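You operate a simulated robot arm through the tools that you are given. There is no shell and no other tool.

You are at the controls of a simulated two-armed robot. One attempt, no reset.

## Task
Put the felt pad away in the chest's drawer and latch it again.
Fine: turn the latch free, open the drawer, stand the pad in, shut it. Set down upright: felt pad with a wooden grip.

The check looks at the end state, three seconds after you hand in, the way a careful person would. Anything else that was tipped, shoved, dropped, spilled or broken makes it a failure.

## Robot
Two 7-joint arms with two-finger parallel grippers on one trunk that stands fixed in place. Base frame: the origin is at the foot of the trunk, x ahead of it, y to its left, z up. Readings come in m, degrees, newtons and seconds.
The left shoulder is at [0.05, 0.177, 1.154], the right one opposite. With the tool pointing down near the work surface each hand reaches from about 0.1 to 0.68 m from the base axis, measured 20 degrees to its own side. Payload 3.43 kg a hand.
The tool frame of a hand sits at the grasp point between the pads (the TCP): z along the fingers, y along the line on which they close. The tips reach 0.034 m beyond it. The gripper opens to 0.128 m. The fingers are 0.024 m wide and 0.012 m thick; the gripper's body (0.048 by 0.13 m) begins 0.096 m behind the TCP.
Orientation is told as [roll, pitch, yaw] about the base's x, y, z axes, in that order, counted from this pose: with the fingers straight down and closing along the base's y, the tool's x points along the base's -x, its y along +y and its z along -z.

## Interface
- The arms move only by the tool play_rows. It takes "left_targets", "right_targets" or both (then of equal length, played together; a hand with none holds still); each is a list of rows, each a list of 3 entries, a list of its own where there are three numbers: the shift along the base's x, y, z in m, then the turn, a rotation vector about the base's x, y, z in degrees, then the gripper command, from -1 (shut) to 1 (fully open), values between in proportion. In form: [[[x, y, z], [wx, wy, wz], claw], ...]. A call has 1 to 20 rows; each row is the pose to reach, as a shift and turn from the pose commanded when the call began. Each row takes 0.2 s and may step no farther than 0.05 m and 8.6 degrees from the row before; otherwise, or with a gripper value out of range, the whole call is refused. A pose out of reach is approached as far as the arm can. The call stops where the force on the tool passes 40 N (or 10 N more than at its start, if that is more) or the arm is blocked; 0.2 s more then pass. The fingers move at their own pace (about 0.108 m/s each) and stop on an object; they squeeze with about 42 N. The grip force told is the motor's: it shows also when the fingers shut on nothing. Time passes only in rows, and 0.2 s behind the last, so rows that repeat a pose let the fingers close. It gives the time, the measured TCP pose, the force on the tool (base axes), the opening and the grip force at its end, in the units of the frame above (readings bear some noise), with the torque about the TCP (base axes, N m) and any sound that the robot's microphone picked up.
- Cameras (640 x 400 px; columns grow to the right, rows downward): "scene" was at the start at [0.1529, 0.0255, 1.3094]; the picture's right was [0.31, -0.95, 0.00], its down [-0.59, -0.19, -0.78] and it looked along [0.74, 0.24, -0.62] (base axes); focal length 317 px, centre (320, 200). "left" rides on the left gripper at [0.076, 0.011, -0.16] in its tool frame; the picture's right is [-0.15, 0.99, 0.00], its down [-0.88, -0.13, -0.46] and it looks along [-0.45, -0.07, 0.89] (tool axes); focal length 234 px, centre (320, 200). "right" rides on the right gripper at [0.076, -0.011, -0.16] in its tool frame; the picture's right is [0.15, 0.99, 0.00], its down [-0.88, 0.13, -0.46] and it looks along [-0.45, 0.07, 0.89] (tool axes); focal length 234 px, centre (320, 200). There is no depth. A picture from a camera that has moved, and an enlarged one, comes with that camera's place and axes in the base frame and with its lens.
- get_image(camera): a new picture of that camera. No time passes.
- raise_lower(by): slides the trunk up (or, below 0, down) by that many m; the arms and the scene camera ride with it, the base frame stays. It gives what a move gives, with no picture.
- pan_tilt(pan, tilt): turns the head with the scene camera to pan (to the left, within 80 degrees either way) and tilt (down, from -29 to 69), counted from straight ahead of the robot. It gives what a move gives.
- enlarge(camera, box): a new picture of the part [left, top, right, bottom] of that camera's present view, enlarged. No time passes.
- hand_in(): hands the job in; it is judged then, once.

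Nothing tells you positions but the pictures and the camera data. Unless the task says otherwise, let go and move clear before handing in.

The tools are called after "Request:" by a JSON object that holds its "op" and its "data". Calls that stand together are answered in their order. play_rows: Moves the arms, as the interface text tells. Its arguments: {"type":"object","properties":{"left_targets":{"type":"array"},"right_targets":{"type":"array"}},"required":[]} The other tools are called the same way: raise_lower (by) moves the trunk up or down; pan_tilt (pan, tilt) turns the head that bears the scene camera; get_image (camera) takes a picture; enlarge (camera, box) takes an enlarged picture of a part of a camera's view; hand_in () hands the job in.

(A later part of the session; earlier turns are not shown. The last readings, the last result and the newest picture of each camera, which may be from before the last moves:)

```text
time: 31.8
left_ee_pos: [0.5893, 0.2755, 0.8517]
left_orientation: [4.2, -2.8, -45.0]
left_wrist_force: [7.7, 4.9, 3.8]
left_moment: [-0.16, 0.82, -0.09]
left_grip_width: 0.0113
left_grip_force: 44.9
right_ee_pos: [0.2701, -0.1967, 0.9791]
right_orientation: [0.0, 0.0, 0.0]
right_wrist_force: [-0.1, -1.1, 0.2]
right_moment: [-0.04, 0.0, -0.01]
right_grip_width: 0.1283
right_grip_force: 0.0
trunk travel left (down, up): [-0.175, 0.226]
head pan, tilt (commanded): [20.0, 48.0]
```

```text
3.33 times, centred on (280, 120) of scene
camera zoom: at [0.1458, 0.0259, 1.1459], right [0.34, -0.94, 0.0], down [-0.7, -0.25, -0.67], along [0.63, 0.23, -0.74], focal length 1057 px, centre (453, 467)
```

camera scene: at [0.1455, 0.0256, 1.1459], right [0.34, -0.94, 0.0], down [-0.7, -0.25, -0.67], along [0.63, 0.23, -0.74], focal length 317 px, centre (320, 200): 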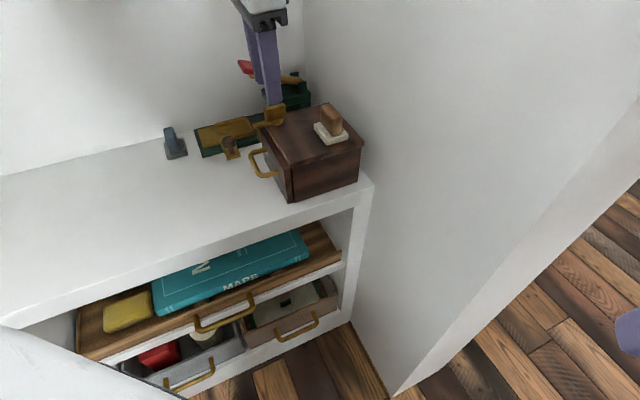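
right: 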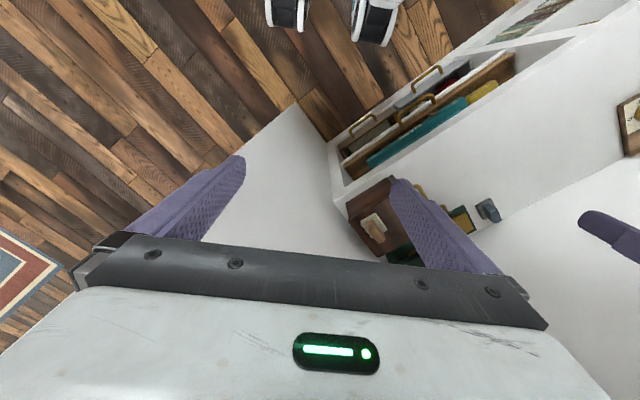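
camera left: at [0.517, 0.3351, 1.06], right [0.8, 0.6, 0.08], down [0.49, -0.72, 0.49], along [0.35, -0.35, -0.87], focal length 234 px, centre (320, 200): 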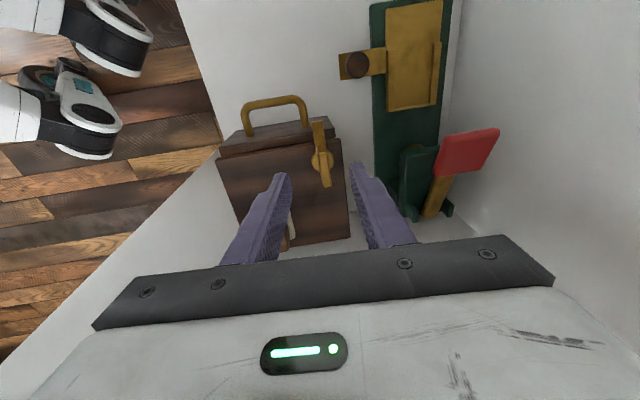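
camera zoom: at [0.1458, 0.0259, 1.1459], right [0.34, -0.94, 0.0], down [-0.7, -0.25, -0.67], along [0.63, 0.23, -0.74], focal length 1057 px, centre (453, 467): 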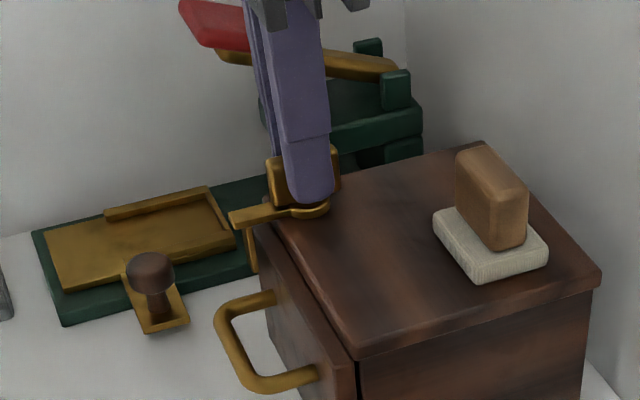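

Gripped the tab (11 mm, low side force). I'll turn it clockwise by a small amount first and watch the torque.

Request:
{"op": "play_rows", "data": {"left_targets": [[[0.0, 0.0, 0.0], [0.34, 0.06, -3.98], -1], [[0.0, 0.0, 0.0], [0.68, 0.126, -7.97], -1], [[0.0, 0.0, 0.0], [1.02, 0.19, -12], -1], [[0.0, 0.0, 0.0], [1.02, 0.19, -12], -1]]}}

Request:
{"op": "enlarge", "data": {"camera": "left", "box": [250, 110, 390, 240]}}

Request:
{"op": "enlarge", "data": {"camera": "scene", "box": [220, 60, 340, 180]}}

```text
time: 32.8
left_ee_pos: [0.5876, 0.277, 0.8505]
left_orientation: [4.8, -2.0, -57.3]
left_wrist_force: [9.5, -0.8, 1.8]
left_moment: [-1.65, -0.25, 0.02]
left_grip_width: 0.0114
left_grip_force: 45.1
right_ee_pos: [0.2703, -0.1965, 0.979]
right_orientation: [0.1, 0.0, 0.0]
right_wrist_force: [-0.5, 0.4, 1.0]
right_moment: [0.03, 0.02, -0.01]
right_grip_width: 0.1279
right_grip_force: 0.1
trunk travel left (down, up): [-0.175, 0.226]
head pan, tilt (commanded): [20.0, 48.0]
```

```text
3.08 times, centred on (320, 175) of left
camera zoom: at [0.5424, 0.3427, 1.0088], right [0.91, 0.41, 0.09], down [0.33, -0.82, 0.47], along [0.27, -0.4, -0.88], focal length 720 px, centre (320, 277)
```

zoom: 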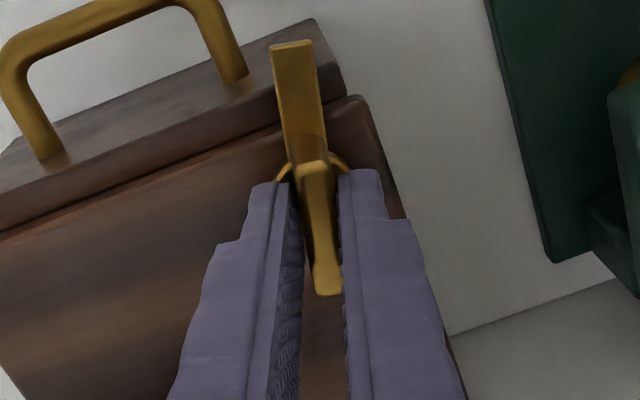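

```text
3.33 times, centred on (280, 120) of scene
camera zoom: at [0.146, 0.0258, 1.1458], right [0.34, -0.94, 0.0], down [-0.7, -0.25, -0.67], along [0.63, 0.23, -0.74], focal length 1057 px, centre (453, 467)
```

zoom: 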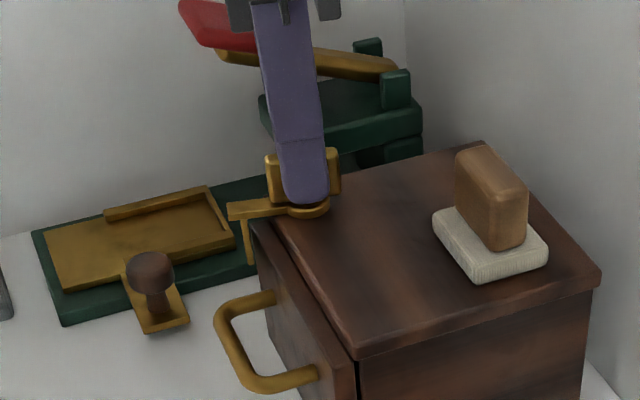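

The latch turns freely with the hand (12° so far, almost no torque). I'll continue clockwise.

Request:
{"op": "play_rows", "data": {"left_targets": [[[0.0, 0.0, 0.0], [0.68, 0.126, -7.97], -1], [[0.0, 0.0, 0.0], [1.37, 0.25, -15.94], -1], [[0.0, 0.0, 0.0], [2.05, 0.38, -23.9], -1], [[0.0, 0.0, 0.0], [2.73, 0.5, -31.88], -1], [[0.0, 0.0, 0.0], [3.42, 0.63, -39.85], -1], [[0.0, 0.0, 0.0], [3.42, 0.63, -39.85], -1]]}}

Request:
{"op": "enlarge", "data": {"camera": "left", "box": [250, 110, 390, 240]}}

Request:
{"op": "enlarge", "data": {"camera": "scene", "box": [220, 60, 340, 180]}}

```text
time: 34.2
left_ee_pos: [0.5887, 0.2762, 0.8507]
left_orientation: [5.1, 1.6, -97.1]
left_wrist_force: [13.9, -3.1, 9.4]
left_moment: [-1.17, 0.71, -0.01]
left_grip_width: 0.0117
left_grip_force: 45.2
right_ee_pos: [0.2707, -0.1971, 0.9782]
right_orientation: [0.2, 0.0, 0.0]
right_wrist_force: [0.2, 0.6, 0.1]
right_moment: [-0.02, 0.02, -0.01]
right_grip_width: 0.1278
right_grip_force: 0.1
trunk travel left (down, up): [-0.175, 0.226]
head pan, tilt (commanded): [20.0, 48.0]
```

```text
3.08 times, centred on (320, 175) of left
camera zoom: at [0.5941, 0.3472, 1.0136], right [0.96, -0.27, 0.08], down [-0.28, -0.86, 0.42], along [-0.04, -0.43, -0.9], focal length 720 px, centre (320, 277)
```

zoom: 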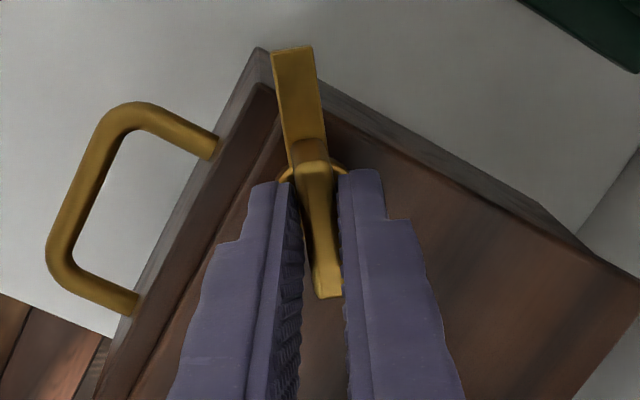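

```text
3.33 times, centred on (280, 120) of scene
camera zoom: at [0.1458, 0.0252, 1.1459], right [0.34, -0.94, 0.0], down [-0.7, -0.25, -0.67], along [0.63, 0.23, -0.74], focal length 1057 px, centre (453, 467)
```

zoom: 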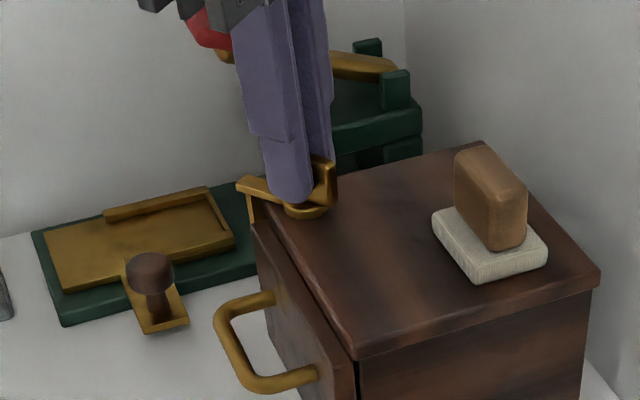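

The arm is now at the chest's corner and still turning freely. Continuing the last ~40°.

Request:
{"op": "play_rows", "data": {"left_targets": [[[0.0, 0.0, 0.0], [0.68, 0.126, -7.97], -1], [[0.0, 0.0, 0.0], [1.37, 0.25, -15.94], -1], [[0.0, 0.0, 0.0], [2.05, 0.38, -23.9], -1], [[0.0, 0.0, 0.0], [2.73, 0.5, -31.88], -1], [[0.0, 0.0, 0.0], [3.25, 0.6, -37.9], -1], [[0.0, 0.0, 0.0], [3.25, 0.6, -37.9], -1]]}}

Request:
{"op": "enlarge", "data": {"camera": "left", "box": [250, 110, 390, 240]}}

Request:
{"op": "enlarge", "data": {"camera": "scene", "box": [220, 60, 340, 180]}}

```text
time: 35.6
left_ee_pos: [0.588, 0.276, 0.8507]
left_orientation: [3.1, 4.3, -135.1]
left_wrist_force: [15.5, -5.8, 14.0]
left_moment: [-0.05, 0.81, 0.21]
left_grip_width: 0.011
left_grip_force: 44.3
right_ee_pos: [0.2709, -0.1982, 0.9777]
right_orientation: [0.2, 0.0, 0.0]
right_wrist_force: [0.2, 0.0, -0.3]
right_moment: [0.02, -0.01, 0.02]
right_grip_width: 0.1281
right_grip_force: 0.0
trunk travel left (down, up): [-0.175, 0.226]
head pan, tilt (commanded): [20.0, 48.0]
```

```text
3.08 times, centred on (320, 175) of left
camera zoom: at [0.6349, 0.3186, 1.0164], right [0.59, -0.81, 0.04], down [-0.75, -0.53, 0.38], along [-0.29, -0.26, -0.92], focal length 720 px, centre (320, 277)
```

zoom: 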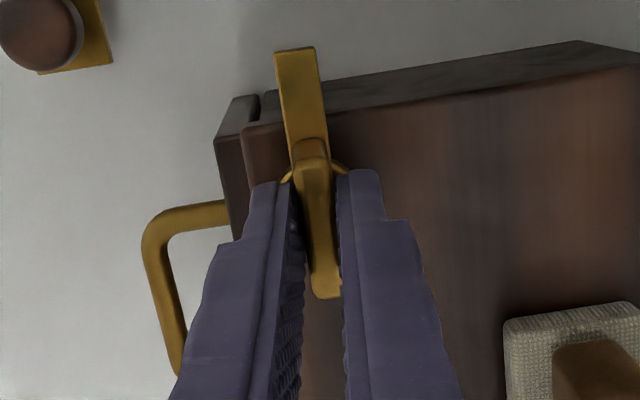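

```text
3.33 times, centred on (280, 120) of scene
camera zoom: at [0.1456, 0.0247, 1.1459], right [0.34, -0.94, 0.0], down [-0.7, -0.25, -0.67], along [0.63, 0.23, -0.74], focal length 1057 px, centre (453, 467)
```

zoom: 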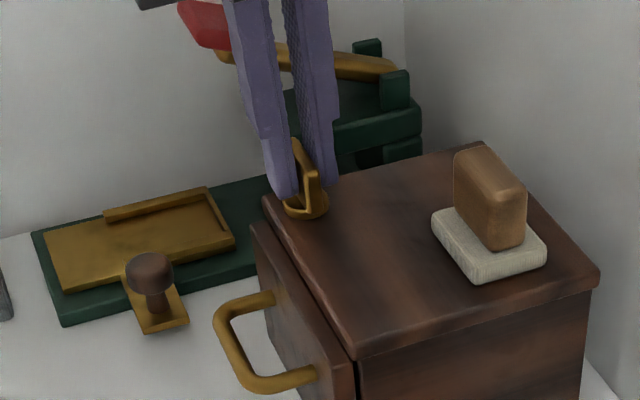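

The latch is turned 90°, with its arm over the chest's left side and clear of the drawer front. I'll release the tab and rise straight up.

Request:
{"op": "play_rows", "data": {"left_targets": [[[0.0, 0.0, 0.0], [0, 0, 0], -0.6], [[0.0, 0.0, 0.0], [0, 0, 0], -0.5], [[0.0, 0.0, 0.0], [0, 0, 0], -0.5], [[0.0, 0.0, 0.02], [0, 0, 0], -0.5], [[0.0, 0.0, 0.05], [0, 0, 0], -0.5], [[-0.02, 0.0, 0.09], [0, 0, 0], -0.5], [[-0.03, 0.0, 0.1], [0, 0, 0], -0.5]]}}

Request:
{"op": "get_image", "data": {"camera": "left"}}

Request:
{"op": "enlarge", "data": {"camera": "left", "box": [220, 90, 440, 240]}}

Request:
{"op": "enlarge", "data": {"camera": "scene", "box": [220, 80, 380, 210]}}

```text
time: 37.2
left_ee_pos: [0.5572, 0.2761, 0.9528]
left_orientation: [3.0, 4.2, -134.9]
left_wrist_force: [0.1, -0.3, 0.0]
left_moment: [0.01, -0.03, 0.02]
left_grip_width: 0.0319
left_grip_force: 0.1
right_ee_pos: [0.2702, -0.1974, 0.978]
right_orientation: [0.1, 0.0, -0.1]
right_wrist_force: [0.5, 0.2, 0.8]
right_moment: [0.01, -0.04, 0.0]
right_grip_width: 0.128
right_grip_force: 0.0
trunk travel left (down, up): [-0.175, 0.226]
head pan, tilt (commanded): [20.0, 48.0]
```

```text
taken
camera left: at [0.6034, 0.3194, 1.1178], right [0.59, -0.8, 0.04], down [-0.75, -0.54, 0.38], along [-0.29, -0.26, -0.92], focal length 234 px, centre (320, 200)
```

left: 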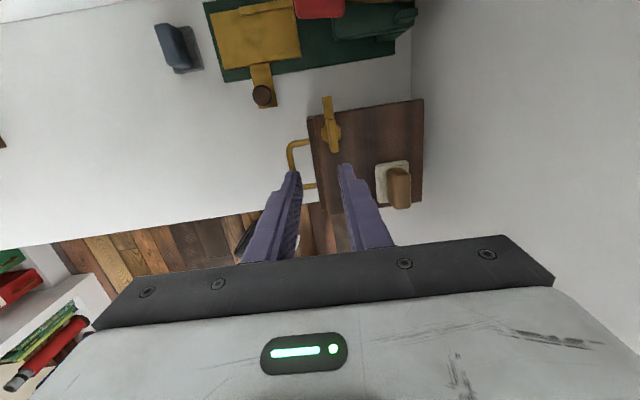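

```text
2.67 times, centred on (330, 165) of left
camera zoom: at [0.6034, 0.3194, 1.1178], right [0.59, -0.8, 0.04], down [-0.75, -0.54, 0.38], along [-0.29, -0.26, -0.92], focal length 624 px, centre (293, 293)
```

zoom: 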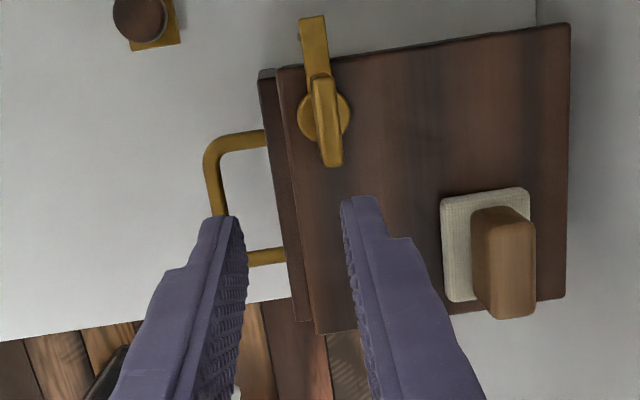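

```text
3.08 times, centred on (300, 145) of scene
camera zoom: at [0.1451, 0.0255, 1.1459], right [0.34, -0.94, 0.0], down [-0.7, -0.25, -0.67], along [0.63, 0.23, -0.74], focal length 975 px, centre (382, 369)
```

zoom: 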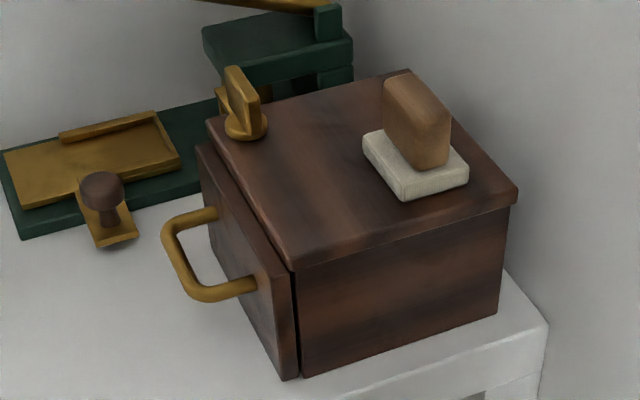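

The latch holds its turned position and the pad is untouched. Next I'll level the tool and bring the fingers above the drawer's handle bar at about [0.505, 0.282, 0.77].

Request:
{"op": "play_rows", "data": {"left_targets": [[[-0.02, 0.003, 0.0], [-0.45, 2.46, 0], -0.6], [[-0.04, 0.005, 0.0], [-0.9, 4.92, 0], -0.6], [[-0.053, 0.007, -0.02], [-0.9, 4.92, 0], -0.6], [[-0.053, 0.007, -0.05], [-0.9, 4.92, 0], -0.6], [[-0.053, 0.007, -0.09], [-0.9, 4.92, 0], -0.6], [[-0.053, 0.007, -0.11], [-0.9, 4.92, 0], -0.6], [[-0.053, 0.007, -0.11], [-0.9, 4.92, 0], -0.6]]}}

Request:
{"op": "get_image", "data": {"camera": "left"}}

Request:
{"op": "enlarge", "data": {"camera": "left", "box": [250, 110, 390, 240]}}

Request:
{"op": "enlarge", "data": {"camera": "scene", "box": [220, 80, 380, 210]}}

```text
time: 38.8
left_ee_pos: [0.5034, 0.2814, 0.8391]
left_orientation: [0.0, 0.0, -135.2]
left_wrist_force: [0.1, -0.3, -0.7]
left_moment: [0.02, -0.02, 0.04]
left_grip_width: 0.0258
left_grip_force: 0.0
right_ee_pos: [0.2702, -0.1972, 0.9781]
right_orientation: [0.0, 0.0, 0.0]
right_wrist_force: [0.2, 0.9, -0.5]
right_moment: [0.02, -0.02, 0.0]
right_grip_width: 0.1281
right_grip_force: 0.1
trunk travel left (down, up): [-0.175, 0.226]
head pan, tilt (commanded): [20.0, 48.0]
```

```text
taken
camera left: at [0.5646, 0.3264, 0.9989], right [0.59, -0.8, 0.0], down [-0.72, -0.53, 0.46], along [-0.37, -0.27, -0.89], focal length 234 px, centre (320, 200)
```

left: 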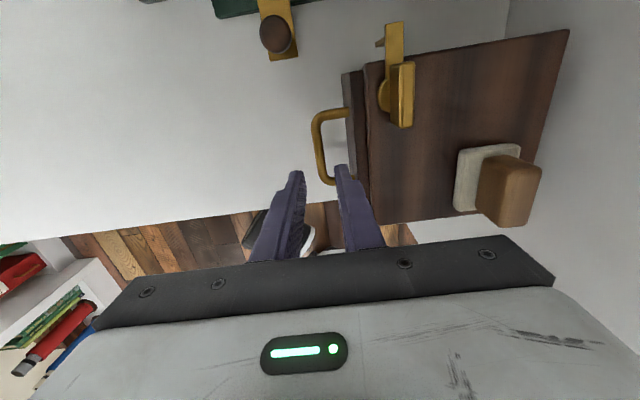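

```text
3.08 times, centred on (320, 175) of left
camera zoom: at [0.5646, 0.3264, 0.9989], right [0.59, -0.8, 0.0], down [-0.72, -0.53, 0.46], along [-0.37, -0.27, -0.89], focal length 720 px, centre (320, 277)
```

zoom: 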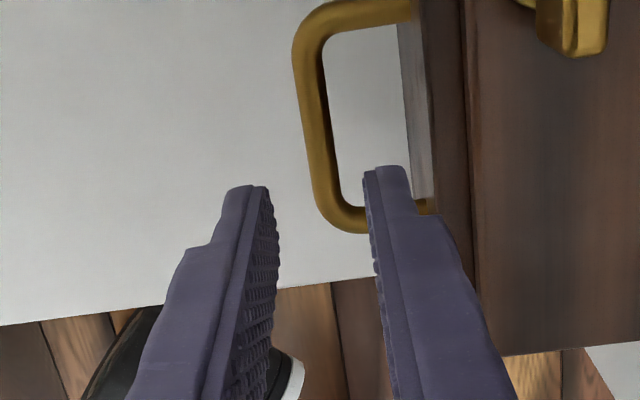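

```text
3.08 times, centred on (300, 145) of scene
camera zoom: at [0.1454, 0.0256, 1.1459], right [0.34, -0.94, 0.0], down [-0.7, -0.25, -0.67], along [0.63, 0.23, -0.74], focal length 975 px, centre (382, 369)
```

zoom: 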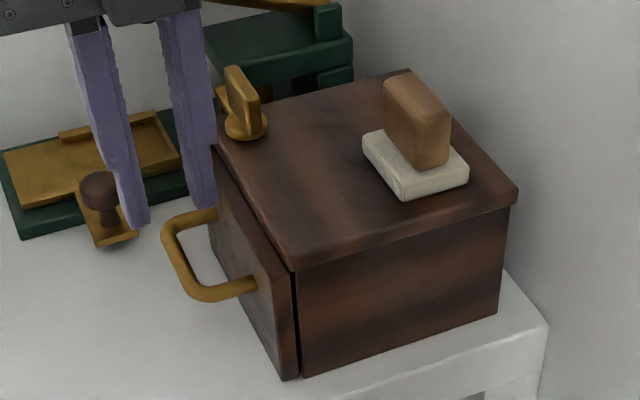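

The fingers line up with the handle bar within 2–3 mm, with the inner finger going into the gap behind the bar. Descending around it.

Request:
{"op": "play_rows", "data": {"left_targets": [[[0.001, 0.001, -0.03], [0, 0, 0], -0.6], [[0.002, 0.002, -0.05], [0, 0, 0], -0.6], [[0.002, 0.002, -0.062], [0, 0, 0], -0.6], [[0.002, 0.002, -0.062], [0, 0, 0], -0.6]]}}

Request:
{"op": "enlarge", "data": {"camera": "left", "box": [250, 110, 390, 240]}}

Request:
{"op": "enlarge", "data": {"camera": "scene", "box": [220, 80, 380, 210]}}

```text
time: 39.8
left_ee_pos: [0.507, 0.2856, 0.7771]
left_orientation: [0.0, 0.0, -135.1]
left_wrist_force: [0.0, 0.2, -0.6]
left_moment: [0.0, -0.04, 0.02]
left_grip_width: 0.0252
left_grip_force: 0.1
right_ee_pos: [0.2705, -0.1961, 0.9774]
right_orientation: [0.1, 0.0, 0.1]
right_wrist_force: [-0.4, -0.2, 1.1]
right_moment: [0.01, 0.01, -0.01]
right_grip_width: 0.1281
right_grip_force: 0.1
trunk travel left (down, up): [-0.175, 0.226]
head pan, tilt (commanded): [20.0, 48.0]
```

```text
3.08 times, centred on (320, 175) of left
camera zoom: at [0.5674, 0.3308, 0.9373], right [0.59, -0.8, 0.0], down [-0.72, -0.53, 0.46], along [-0.37, -0.27, -0.89], focal length 720 px, centre (320, 277)
```

zoom: 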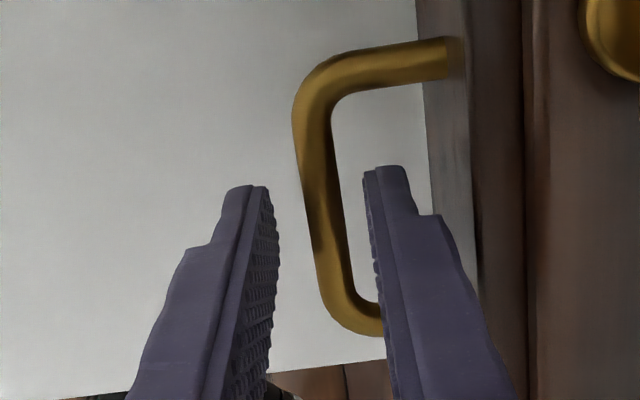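

```text
3.08 times, centred on (300, 145) of scene
camera zoom: at [0.1454, 0.0256, 1.1459], right [0.34, -0.94, 0.0], down [-0.7, -0.25, -0.67], along [0.63, 0.23, -0.74], focal length 975 px, centre (382, 369)
```

zoom: 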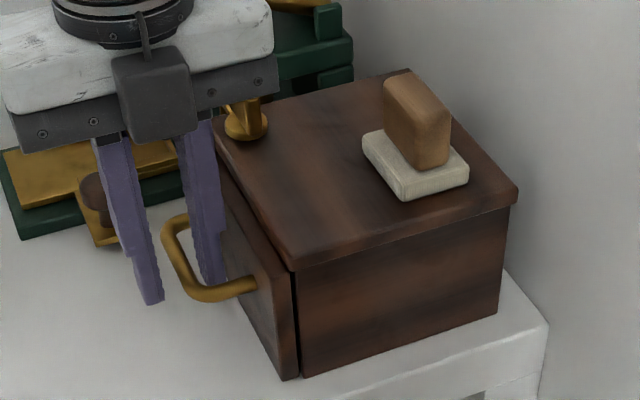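

The fingers straddle the bar as planned. Closing on the handle.

Request:
{"op": "play_rows", "data": {"left_targets": [[[0.0, 0.0, 0.0], [0, 0, 0], -1], [[0.0, 0.0, 0.0], [0, 0, 0], -1], [[0.0, 0.0, 0.0], [0, 0, 0], -1]]}}

Request:
{"op": "enlarge", "data": {"camera": "left", "box": [250, 110, 390, 240]}}

```text
time: 40.6
left_ee_pos: [0.5062, 0.2858, 0.7771]
left_orientation: [0.0, 0.0, -135.2]
left_wrist_force: [0.8, 1.0, -1.2]
left_moment: [0.14, -0.11, -1.02]
left_grip_width: 0.0097
left_grip_force: 43.6
right_ee_pos: [0.2709, -0.1966, 0.9787]
right_orientation: [0.1, 0.1, 0.0]
right_wrist_force: [-0.3, 0.5, 0.2]
right_moment: [0.06, -0.01, 0.04]
right_grip_width: 0.1282
right_grip_force: 0.1
trunk travel left (down, up): [-0.175, 0.226]
head pan, tilt (commanded): [20.0, 48.0]
```

```text
3.08 times, centred on (320, 175) of left
camera zoom: at [0.5675, 0.3306, 0.9373], right [0.59, -0.81, 0.0], down [-0.72, -0.53, 0.46], along [-0.37, -0.27, -0.89], focal length 720 px, centre (320, 277)
```

zoom: 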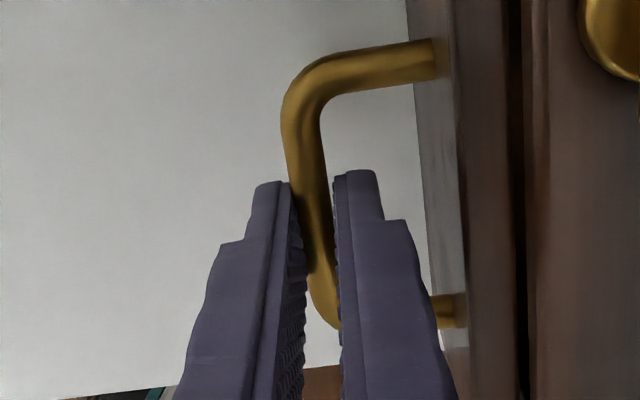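

The bar is gripped. I'll pull slowly along (-0.705, 0.709), first a little, and check the chest does not slide along.

Request:
{"op": "play_rows", "data": {"left_targets": [[[-0.0035, 0.0035, 0.0], [0, 0, 0], -1], [[-0.007, 0.007, 0.0], [0, 0, 0], -1], [[-0.0105, 0.0105, 0.0], [0, 0, 0], -1], [[-0.014, 0.014, 0.0], [0, 0, 0], -1], [[-0.0175, 0.0175, 0.0], [0, 0, 0], -1], [[-0.021, 0.021, 0.0], [0, 0, 0], -1]]}}

Request:
{"op": "enlarge", "data": {"camera": "scene", "box": [220, 80, 380, 210]}}

Request:
{"op": "get_image", "data": {"camera": "left"}}

```text
time: 42.0
left_ee_pos: [0.4856, 0.3065, 0.7776]
left_orientation: [-0.1, -0.1, -135.1]
left_wrist_force: [-1.3, -2.7, -13.9]
left_moment: [0.44, -0.54, -1.05]
left_grip_width: 0.0097
left_grip_force: 42.9
right_ee_pos: [0.2701, -0.1972, 0.9781]
right_orientation: [0.0, 0.1, 0.0]
right_wrist_force: [-0.2, -0.3, 0.1]
right_moment: [-0.02, 0.01, 0.02]
right_grip_width: 0.1281
right_grip_force: 0.0
trunk travel left (down, up): [-0.175, 0.226]
head pan, tilt (commanded): [20.0, 48.0]
```

```text
3.08 times, centred on (300, 145) of scene
camera zoom: at [0.1461, 0.026, 1.1456], right [0.34, -0.94, 0.0], down [-0.7, -0.25, -0.67], along [0.63, 0.23, -0.74], focal length 975 px, centre (382, 369)
```

zoom: 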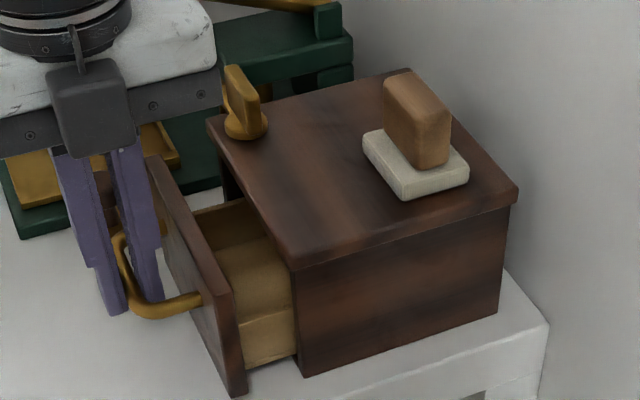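

```text
taken
camera left: at [0.5471, 0.3518, 0.9371], right [0.59, -0.8, 0.0], down [-0.71, -0.53, 0.46], along [-0.37, -0.27, -0.89], focal length 234 px, centre (320, 200)
```

left: 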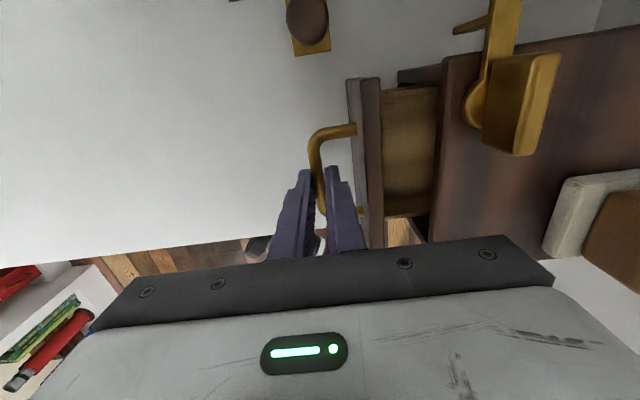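

The drawer slides open and the chest stays put. Continuing to pull another 5 cm, easing the hand down 1 mm to relieve the vertical load.

Request:
{"op": "play_rows", "data": {"left_targets": [[[-0.0035, 0.0035, -0.001], [0, 0, 0], -1], [[-0.007, 0.007, -0.001], [0, 0, 0], -1], [[-0.0105, 0.0105, -0.001], [0, 0, 0], -1], [[-0.014, 0.014, -0.001], [0, 0, 0], -1], [[-0.0175, 0.0175, -0.001], [0, 0, 0], -1], [[-0.021, 0.021, -0.001], [0, 0, 0], -1], [[-0.0245, 0.0245, -0.001], [0, 0, 0], -1], [[-0.028, 0.028, -0.001], [0, 0, 0], -1], [[-0.0315, 0.0315, -0.001], [0, 0, 0], -1], [[-0.035, 0.035, -0.001], [0, 0, 0], -1]]}}

Request:
{"op": "enlarge", "data": {"camera": "scene", "box": [200, 80, 360, 210]}}

Request:
{"op": "get_image", "data": {"camera": "left"}}

```text
time: 44.2
left_ee_pos: [0.4508, 0.3414, 0.778]
left_orientation: [0.1, 0.3, -135.1]
left_wrist_force: [3.9, 3.7, 0.4]
left_moment: [-0.62, 0.7, -1.07]
left_grip_width: 0.0097
left_grip_force: 44.3
right_ee_pos: [0.2705, -0.1965, 0.9779]
right_orientation: [0.0, 0.0, -0.1]
right_wrist_force: [-0.3, 0.2, 0.4]
right_moment: [0.01, -0.05, 0.03]
right_grip_width: 0.1281
right_grip_force: 0.1
trunk travel left (down, up): [-0.175, 0.226]
head pan, tilt (commanded): [20.0, 48.0]
```

```text
3.08 times, centred on (280, 145) of scene
camera zoom: at [0.1457, 0.0259, 1.1459], right [0.34, -0.94, 0.0], down [-0.7, -0.25, -0.67], along [0.63, 0.23, -0.74], focal length 975 px, centre (443, 369)
```

zoom: 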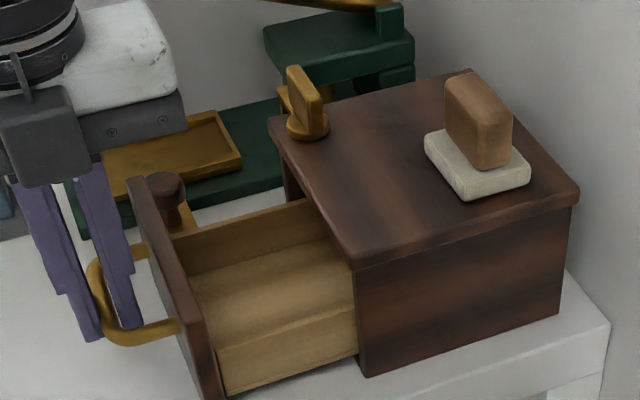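

```text
taken
camera left: at [0.5111, 0.3864, 0.9376], right [0.59, -0.8, 0.0], down [-0.72, -0.53, 0.45], along [-0.36, -0.27, -0.89], focal length 234 px, centre (320, 200)
```

left: 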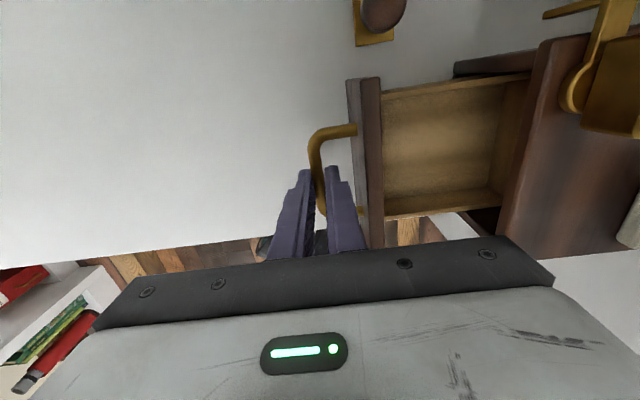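

The drawer is open about 8 cm, the inside is empty, and the chest hasn't moved. I'll release the handle and lift straight up.

Request:
{"op": "play_rows", "data": {"left_targets": [[[0.0, 0.0, 0.0], [0, 0, 0], -0.8], [[0.0, 0.0, 0.0], [0, 0, 0], -0.65], [[0.0, 0.0, 0.0], [0, 0, 0], -0.65], [[0.0, 0.0, 0.02], [0, 0, 0], -0.65], [[0.0, 0.0, 0.05], [0, 0, 0], -0.65], [[0.0, 0.0, 0.1], [0, 0, 0], -0.6], [[0.0, 0.0, 0.15], [0, 0, 0], -0.5], [[0.0, 0.0, 0.17], [0, 0, 0], -0.4]]}}

Request:
{"op": "get_image", "data": {"camera": "left"}}

Request:
{"op": "enlarge", "data": {"camera": "scene", "box": [200, 80, 360, 210]}}

Request:
{"op": "enlarge", "data": {"camera": "left", "box": [290, 60, 500, 230]}}

```text
time: 46.0
left_ee_pos: [0.4516, 0.3438, 0.9467]
left_orientation: [0.1, 0.0, -135.1]
left_wrist_force: [-0.6, 0.2, -1.5]
left_moment: [-0.02, 0.0, 0.01]
left_grip_width: 0.0384
left_grip_force: 0.1
right_ee_pos: [0.2706, -0.1985, 0.9785]
right_orientation: [0.1, 0.0, 0.0]
right_wrist_force: [0.7, 0.6, 0.5]
right_moment: [-0.02, -0.02, 0.0]
right_grip_width: 0.128
right_grip_force: 0.1
trunk travel left (down, up): [-0.175, 0.226]
head pan, tilt (commanded): [20.0, 48.0]
```

```text
taken
camera left: at [0.5127, 0.3896, 1.1072], right [0.59, -0.8, 0.0], down [-0.72, -0.53, 0.46], along [-0.37, -0.27, -0.89], focal length 234 px, centre (320, 200)
```

left: 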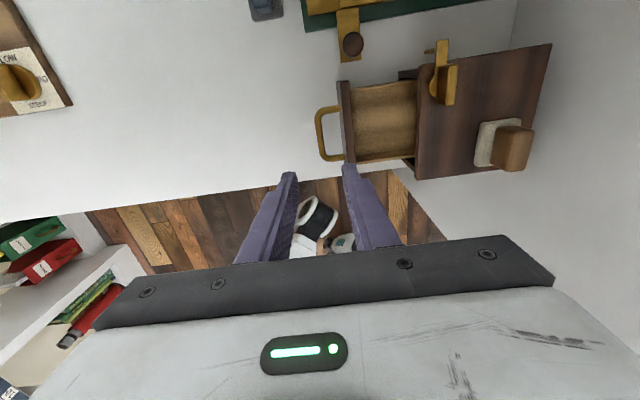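

```text
3.08 times, centred on (280, 145) of scene
camera zoom: at [0.1453, 0.0256, 1.1459], right [0.34, -0.94, 0.0], down [-0.7, -0.25, -0.67], along [0.63, 0.23, -0.74], focal length 975 px, centre (443, 369)
```

zoom: 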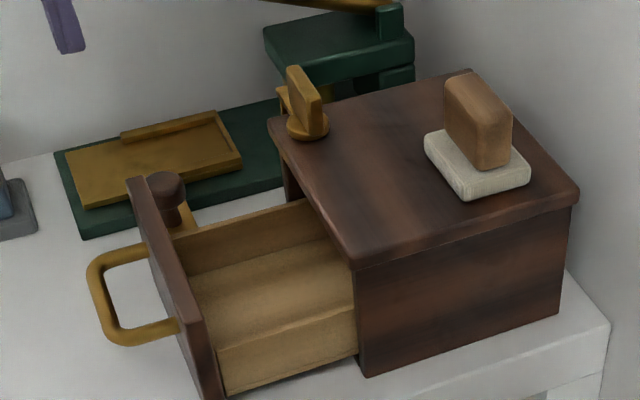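

```text
2.35 times, centred on (395, 145) of left
camera zoom: at [0.5127, 0.3896, 1.1072], right [0.59, -0.8, 0.0], down [-0.72, -0.53, 0.46], along [-0.37, -0.27, -0.89], focal length 551 px, centre (144, 329)
```

zoom: 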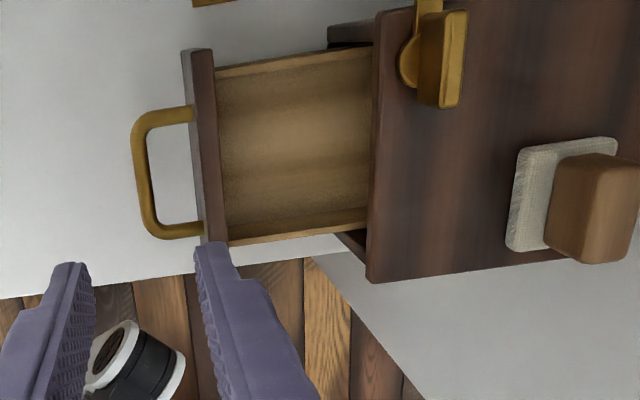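

The pad sits at about [0.592, 0.167] on the lid, its grip's long side parallel to the drawer front. I'll move above it with a slight 6° tilt within the plane of the grip (for reach), so the finger faces stay parallel to the grip.

Request:
{"op": "play_rows", "data": {"left_targets": [[[0.02, -0.03, 0.0], [0, 0, 0], -0.3], [[0.045, -0.06, 0.0], [1.4, -1.4, 0], -0.2], [[0.07, -0.09, 0.0], [2.8, -2.8, 0], -0.2], [[0.095, -0.12, 0.0], [4.23, -4.25, 0], -0.2], [[0.12, -0.15, -0.005], [4.23, -4.25, 0], -0.2], [[0.139, -0.175, -0.01], [4.23, -4.25, 0], -0.2], [[0.139, -0.175, -0.01], [4.23, -4.25, 0], -0.2]]}}

Request:
{"op": "get_image", "data": {"camera": "left"}}

Request:
{"op": "enlarge", "data": {"camera": "left", "box": [240, 90, 400, 240]}}

Request:
{"op": "enlarge", "data": {"camera": "scene", "box": [200, 60, 380, 210]}}

```text
time: 47.6
left_ee_pos: [0.5367, 0.2151, 0.9289]
left_orientation: [0.1, 6.0, -135.1]
left_wrist_force: [0.4, -0.1, -0.6]
left_moment: [-0.02, 0.0, 0.0]
left_grip_width: 0.0511
left_grip_force: 0.0
left hand out of reach, approached as far as the arm can: row 4, 5, 6, 7
right_ee_pos: [0.2707, -0.1977, 0.9779]
right_orientation: [0.1, -0.1, -0.1]
right_wrist_force: [0.6, 1.0, 0.6]
right_moment: [-0.03, 0.01, -0.01]
right_grip_width: 0.1279
right_grip_force: 0.2
trunk travel left (down, up): [-0.175, 0.226]
head pan, tilt (commanded): [20.0, 48.0]
```

```text
taken
camera left: at [0.5858, 0.2481, 1.0961], right [0.6, -0.8, -0.01], down [-0.75, -0.56, 0.36], along [-0.3, -0.21, -0.93], focal length 234 px, centre (320, 200)
```

left: 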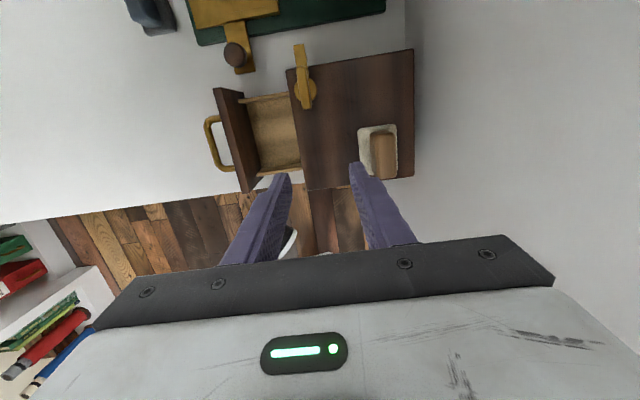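

```text
2.67 times, centred on (320, 165) of left
camera zoom: at [0.5858, 0.2481, 1.0961], right [0.6, -0.8, -0.01], down [-0.75, -0.56, 0.36], along [-0.3, -0.21, -0.93], focal length 624 px, centre (320, 293)
```

zoom: 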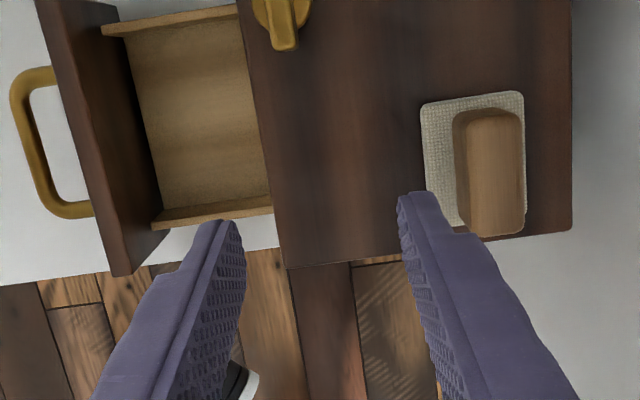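

```text
2.67 times, centred on (290, 135) of scene
camera zoom: at [0.1455, 0.0257, 1.1459], right [0.34, -0.94, 0.0], down [-0.7, -0.25, -0.67], along [0.63, 0.23, -0.74], focal length 845 px, centre (400, 373)
```

zoom: 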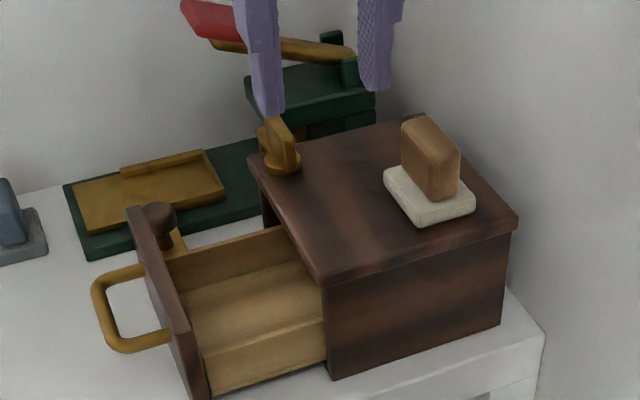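

At yaw -135° this spot is out of the wrist's range, so I'll level the tool and turn back to yaw -45°, gripping the block by its ends instead.

Request:
{"op": "play_rows", "data": {"left_targets": [[[-0.01, 0.01, 0.01], [-2.1, 2.1, 0], -0.2], [[-0.02, 0.02, 0.02], [-4.23, 4.25, 0], -0.2], [[-0.02, 0.02, 0.02], [-4.23, 4.25, 0], -0.2]]}}

Request:
{"op": "play_rows", "data": {"left_targets": [[[0.0, 0.0, 0], [0, 0, 8.2], 0.0], [[0.0, 0.0, 0], [0, 0, 16.4], 0.0], [[0.0, 0.0, 0], [0, 0, 24.6], 0.0], [[0.0, 0.0, 0], [0, 0, 32.8], 0.0], [[0.0, 0.0, 0], [0, 0, 41], 0.0], [[0.0, 0.0, 0], [0, 0, 49.2], 0.0], [[0.0, 0.0, 0], [0, 0, 57.4], 0.0], [[0.0, 0.0, 0], [0, 0, 65.6], 0.0], [[0.01, -0.01, 0], [0, 0, 73.8], 0.0], [[0.03, -0.03, 0], [0, 0, 82], 0.0], [[0.05, -0.05, 0.0], [0, 0, 90], 0.0], [[0.075, -0.07, -0.01], [0, 0, 90], 0.0], [[0.075, -0.07, -0.01], [0, 0, 90], 0.0]]}}

Request:
{"op": "get_image", "data": {"camera": "left"}}

```text
time: 48.4
left_ee_pos: [0.517, 0.2368, 0.9502]
left_orientation: [0.2, -0.1, -135.1]
left_wrist_force: [0.4, 0.7, -0.5]
left_moment: [0.0, -0.01, -0.03]
left_grip_width: 0.051
left_grip_force: 0.0
right_ee_pos: [0.27, -0.1973, 0.979]
right_orientation: [0.1, 0.0, 0.0]
right_wrist_force: [-0.4, -0.9, 0.6]
right_moment: [-0.01, -0.02, -0.03]
right_grip_width: 0.128
right_grip_force: 0.0
trunk travel left (down, up): [-0.175, 0.226]
head pan, tilt (commanded): [20.0, 48.0]
```

```text
time: 51.2
left_ee_pos: [0.5319, 0.2126, 0.9298]
left_orientation: [0.2, -0.3, -44.9]
left_wrist_force: [0.2, 0.6, -0.9]
left_moment: [0.0, 0.03, 0.03]
left_grip_width: 0.0641
left_grip_force: 0.0
left hand out of reach, approached as far as the arm can: row 10, 11, 12, 13
right_ee_pos: [0.2716, -0.1964, 0.9787]
right_orientation: [0.1, 0.0, 0.0]
right_wrist_force: [-0.3, 0.0, -0.4]
right_moment: [-0.02, 0.03, -0.05]
right_grip_width: 0.1284
right_grip_force: 0.2
trunk travel left (down, up): [-0.175, 0.226]
head pan, tilt (commanded): [20.0, 48.0]
```

```text
taken
camera left: at [0.4851, 0.2736, 1.0888], right [0.8, 0.6, 0.0], down [0.53, -0.72, 0.46], along [0.27, -0.37, -0.89], focal length 234 px, centre (320, 200)
```

left: 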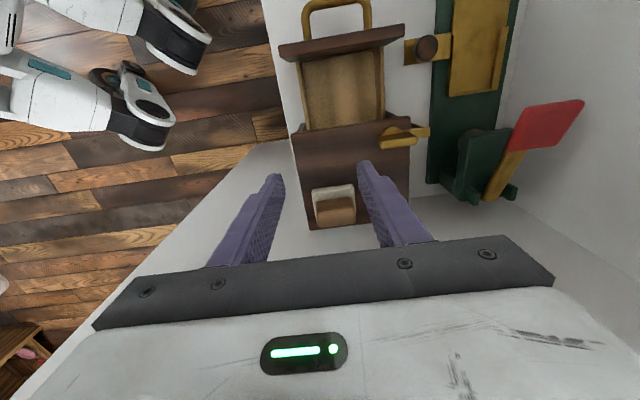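

The reach seems limited by the arm's posture rather than by distance. I'll look at the left arm with the head camera to understand its configuration.

Request:
{"op": "pan_tilt", "data": {"pan": 55, "tilt": 10}}

Request:
{"op": "get_image", "data": {"camera": "scene"}}

Request:
{"op": "get_image", "data": {"camera": "right"}}

```text
time: 52.2
left_ee_pos: [0.5312, 0.2115, 0.9297]
left_orientation: [0.0, -0.2, -45.1]
left_wrist_force: [0.8, 0.3, 0.5]
left_moment: [0.0, 0.01, -0.05]
left_grip_width: 0.064
left_grip_force: 0.0
right_ee_pos: [0.2697, -0.1964, 0.9781]
right_orientation: [0.2, 0.0, 0.0]
right_wrist_force: [-0.5, 0.3, -1.0]
right_moment: [0.01, 0.01, -0.01]
right_grip_width: 0.1279
right_grip_force: 0.0
trunk travel left (down, up): [-0.175, 0.226]
head pan, tilt (commanded): [55.0, 10.0]
```

```text
taken
camera scene: at [0.1247, 0.0748, 1.205], right [0.82, -0.57, 0.0], down [-0.1, -0.14, -0.98], along [0.57, 0.81, -0.17], focal length 317 px, centre (320, 200)
```

scene: 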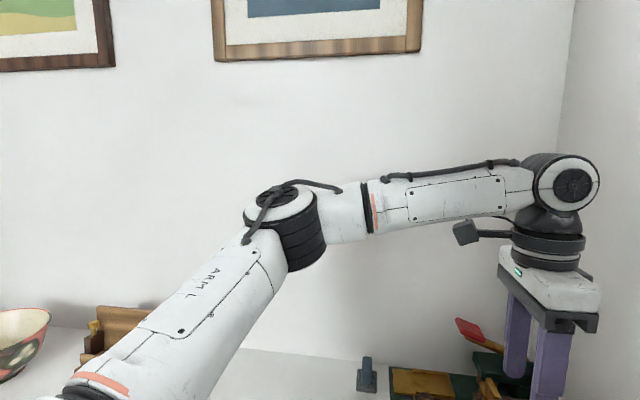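

```text
taken
camera right: at [0.195, -0.2082, 1.1367], right [-0.15, 0.99, 0.0], down [0.88, 0.13, 0.46], along [0.45, 0.07, -0.89], focal length 234 px, centre (320, 200)
```

right: 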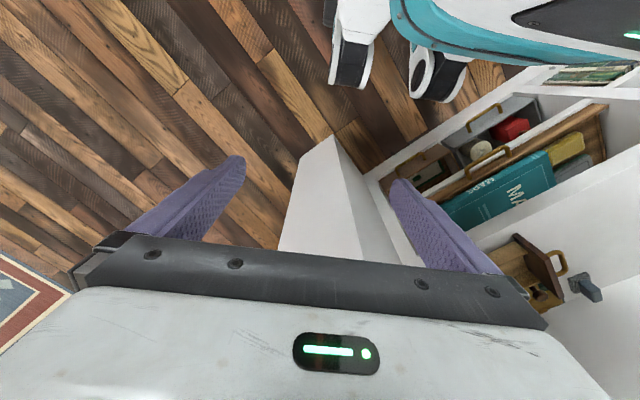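

The elbow is well bent, so the limit is likely the wrist's bend. Tilting the fingers along the forearm's direction (toward the chest's back, within the grip's end-plane) should relieve it, so I'll test a 10° tilt that way.

Request:
{"op": "play_rows", "data": {"left_targets": [[[0.0, 0.0, 0.01], [-3.5, -3.5, 0], 0.0], [[0.0, 0.0, 0.015], [-7.09, -7.05, 0], 0.0], [[0.02, -0.015, 0.015], [-7.09, -7.05, 0], 0.0], [[0.04, -0.03, 0.015], [-7.09, -7.05, 0], 0.0], [[0.06, -0.045, 0.015], [-7.09, -7.05, 0], 0.0], [[0.06, -0.045, 0.015], [-7.09, -7.05, 0], 0.0]]}}

Request:
{"op": "get_image", "data": {"camera": "scene"}}

Request:
{"op": "get_image", "data": {"camera": "left"}}

```text
time: 53.6
left_ee_pos: [0.5675, 0.1922, 0.9375]
left_orientation: [0.2, -10.1, -45.1]
left_wrist_force: [-0.5, 0.2, 0.3]
left_moment: [0.02, 0.01, 0.01]
left_grip_width: 0.0642
left_grip_force: 0.0
left hand out of reach, approached as far as the arm can: row 4, 5, 6
right_ee_pos: [0.2708, -0.1966, 0.9785]
right_orientation: [0.1, 0.1, 0.1]
right_wrist_force: [-0.6, -0.2, 0.3]
right_moment: [0.01, 0.0, -0.01]
right_grip_width: 0.1281
right_grip_force: 0.2
trunk travel left (down, up): [-0.175, 0.226]
head pan, tilt (commanded): [55.0, 10.0]
```

```text
taken
camera scene: at [0.1246, 0.0747, 1.2051], right [0.82, -0.57, 0.0], down [-0.1, -0.14, -0.98], along [0.57, 0.81, -0.17], focal length 317 px, centre (320, 200)
```

scene: 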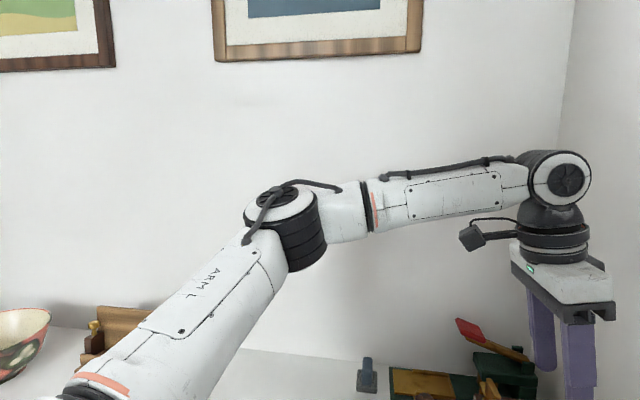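

```text
taken
camera left: at [0.5012, 0.2724, 1.0811], right [0.8, 0.6, 0.03], down [0.46, -0.65, 0.6], along [0.38, -0.47, -0.8], focal length 234 px, centre (320, 200)
```

left: 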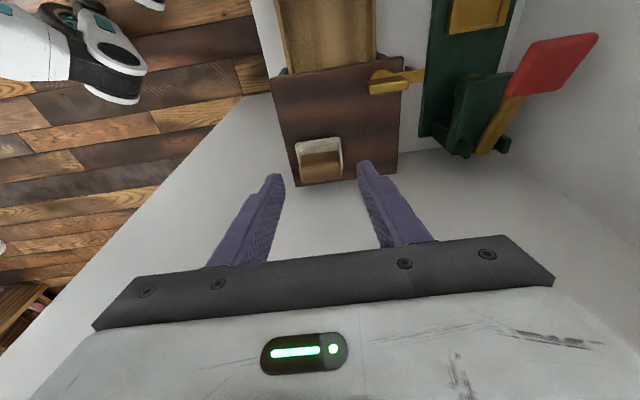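

The wrist point itself is what's limited, and tilting carries the fingertips further out. A 20° tilt should just reach the pad with the fingers still parallel to the grip's end faces, so I'll test that above the pad and restore the head view.

Request:
{"op": "play_rows", "data": {"left_targets": [[[0.0, 0.0, 0.005], [-3.5, -3.5, 0], 0.0], [[0.005, -0.005, 0.005], [-7.09, -7.05, 0], 0.0], [[0.012, -0.012, 0.0], [-7.09, -7.05, 0], 0.0], [[0.02, -0.02, 0.0], [-7.09, -7.05, 0], 0.0], [[0.022, -0.022, 0.0], [-7.09, -7.05, 0], 0.0]]}}

Request:
{"op": "pan_tilt", "data": {"pan": 20, "tilt": 48}}

Request:
{"op": "get_image", "data": {"camera": "left"}}

Request:
{"op": "enlarge", "data": {"camera": "left", "box": [240, 90, 400, 240]}}

Request:
{"op": "enlarge", "data": {"camera": "scene", "box": [200, 60, 380, 210]}}

```text
time: 54.8
left_ee_pos: [0.5861, 0.1696, 0.9378]
left_orientation: [0.0, -20.0, -45.2]
left_wrist_force: [0.8, 0.1, 0.4]
left_moment: [-0.02, -0.02, -0.02]
left_grip_width: 0.0641
left_grip_force: 0.0
right_ee_pos: [0.2698, -0.1976, 0.9783]
right_orientation: [0.0, 0.0, -0.1]
right_wrist_force: [-0.4, -0.5, -0.1]
right_moment: [0.02, 0.02, 0.01]
right_grip_width: 0.1283
right_grip_force: 0.0
trunk travel left (down, up): [-0.175, 0.226]
head pan, tilt (commanded): [55.0, 10.0]
```

```text
time: 55.9
left_ee_pos: [0.5873, 0.1709, 0.9375]
left_orientation: [0.1, -20.1, -45.1]
left_wrist_force: [0.2, -0.4, 0.2]
left_moment: [0.0, 0.0, 0.02]
left_grip_width: 0.0641
left_grip_force: 0.0
right_ee_pos: [0.2702, -0.197, 0.9789]
right_orientation: [0.1, 0.1, 0.0]
right_wrist_force: [0.1, 0.4, -0.3]
right_moment: [0.01, -0.03, -0.02]
right_grip_width: 0.1279
right_grip_force: 0.1
trunk travel left (down, up): [-0.175, 0.226]
head pan, tilt (commanded): [20.0, 48.0]
```

```text
taken
camera left: at [0.5056, 0.2665, 1.0613], right [0.8, 0.6, 0.05], down [0.38, -0.57, 0.73], along [0.47, -0.56, -0.68], focal length 234 px, centre (320, 200)
```

left: 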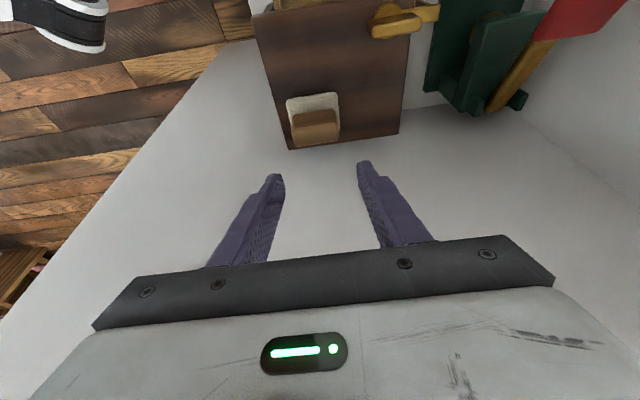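

```text
2.67 times, centred on (320, 165) of left
camera zoom: at [0.5056, 0.2665, 1.0613], right [0.8, 0.6, 0.05], down [0.38, -0.57, 0.73], along [0.47, -0.56, -0.68], focal length 624 px, centre (320, 293)
```

zoom: 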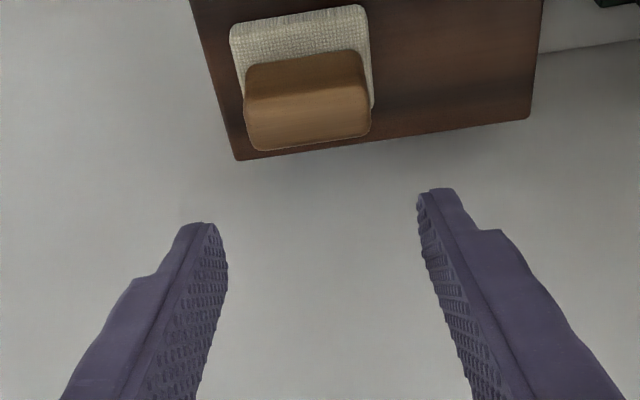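

```text
2.67 times, centred on (290, 135) of scene
camera zoom: at [0.1454, 0.0257, 1.146], right [0.34, -0.94, 0.0], down [-0.7, -0.25, -0.67], along [0.63, 0.23, -0.74], focal length 845 px, centre (400, 373)
```

zoom: 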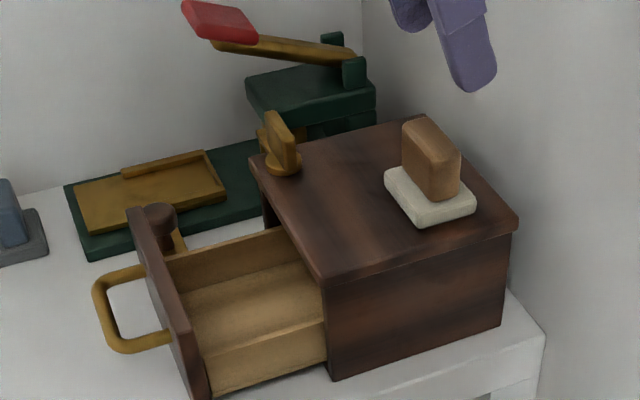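

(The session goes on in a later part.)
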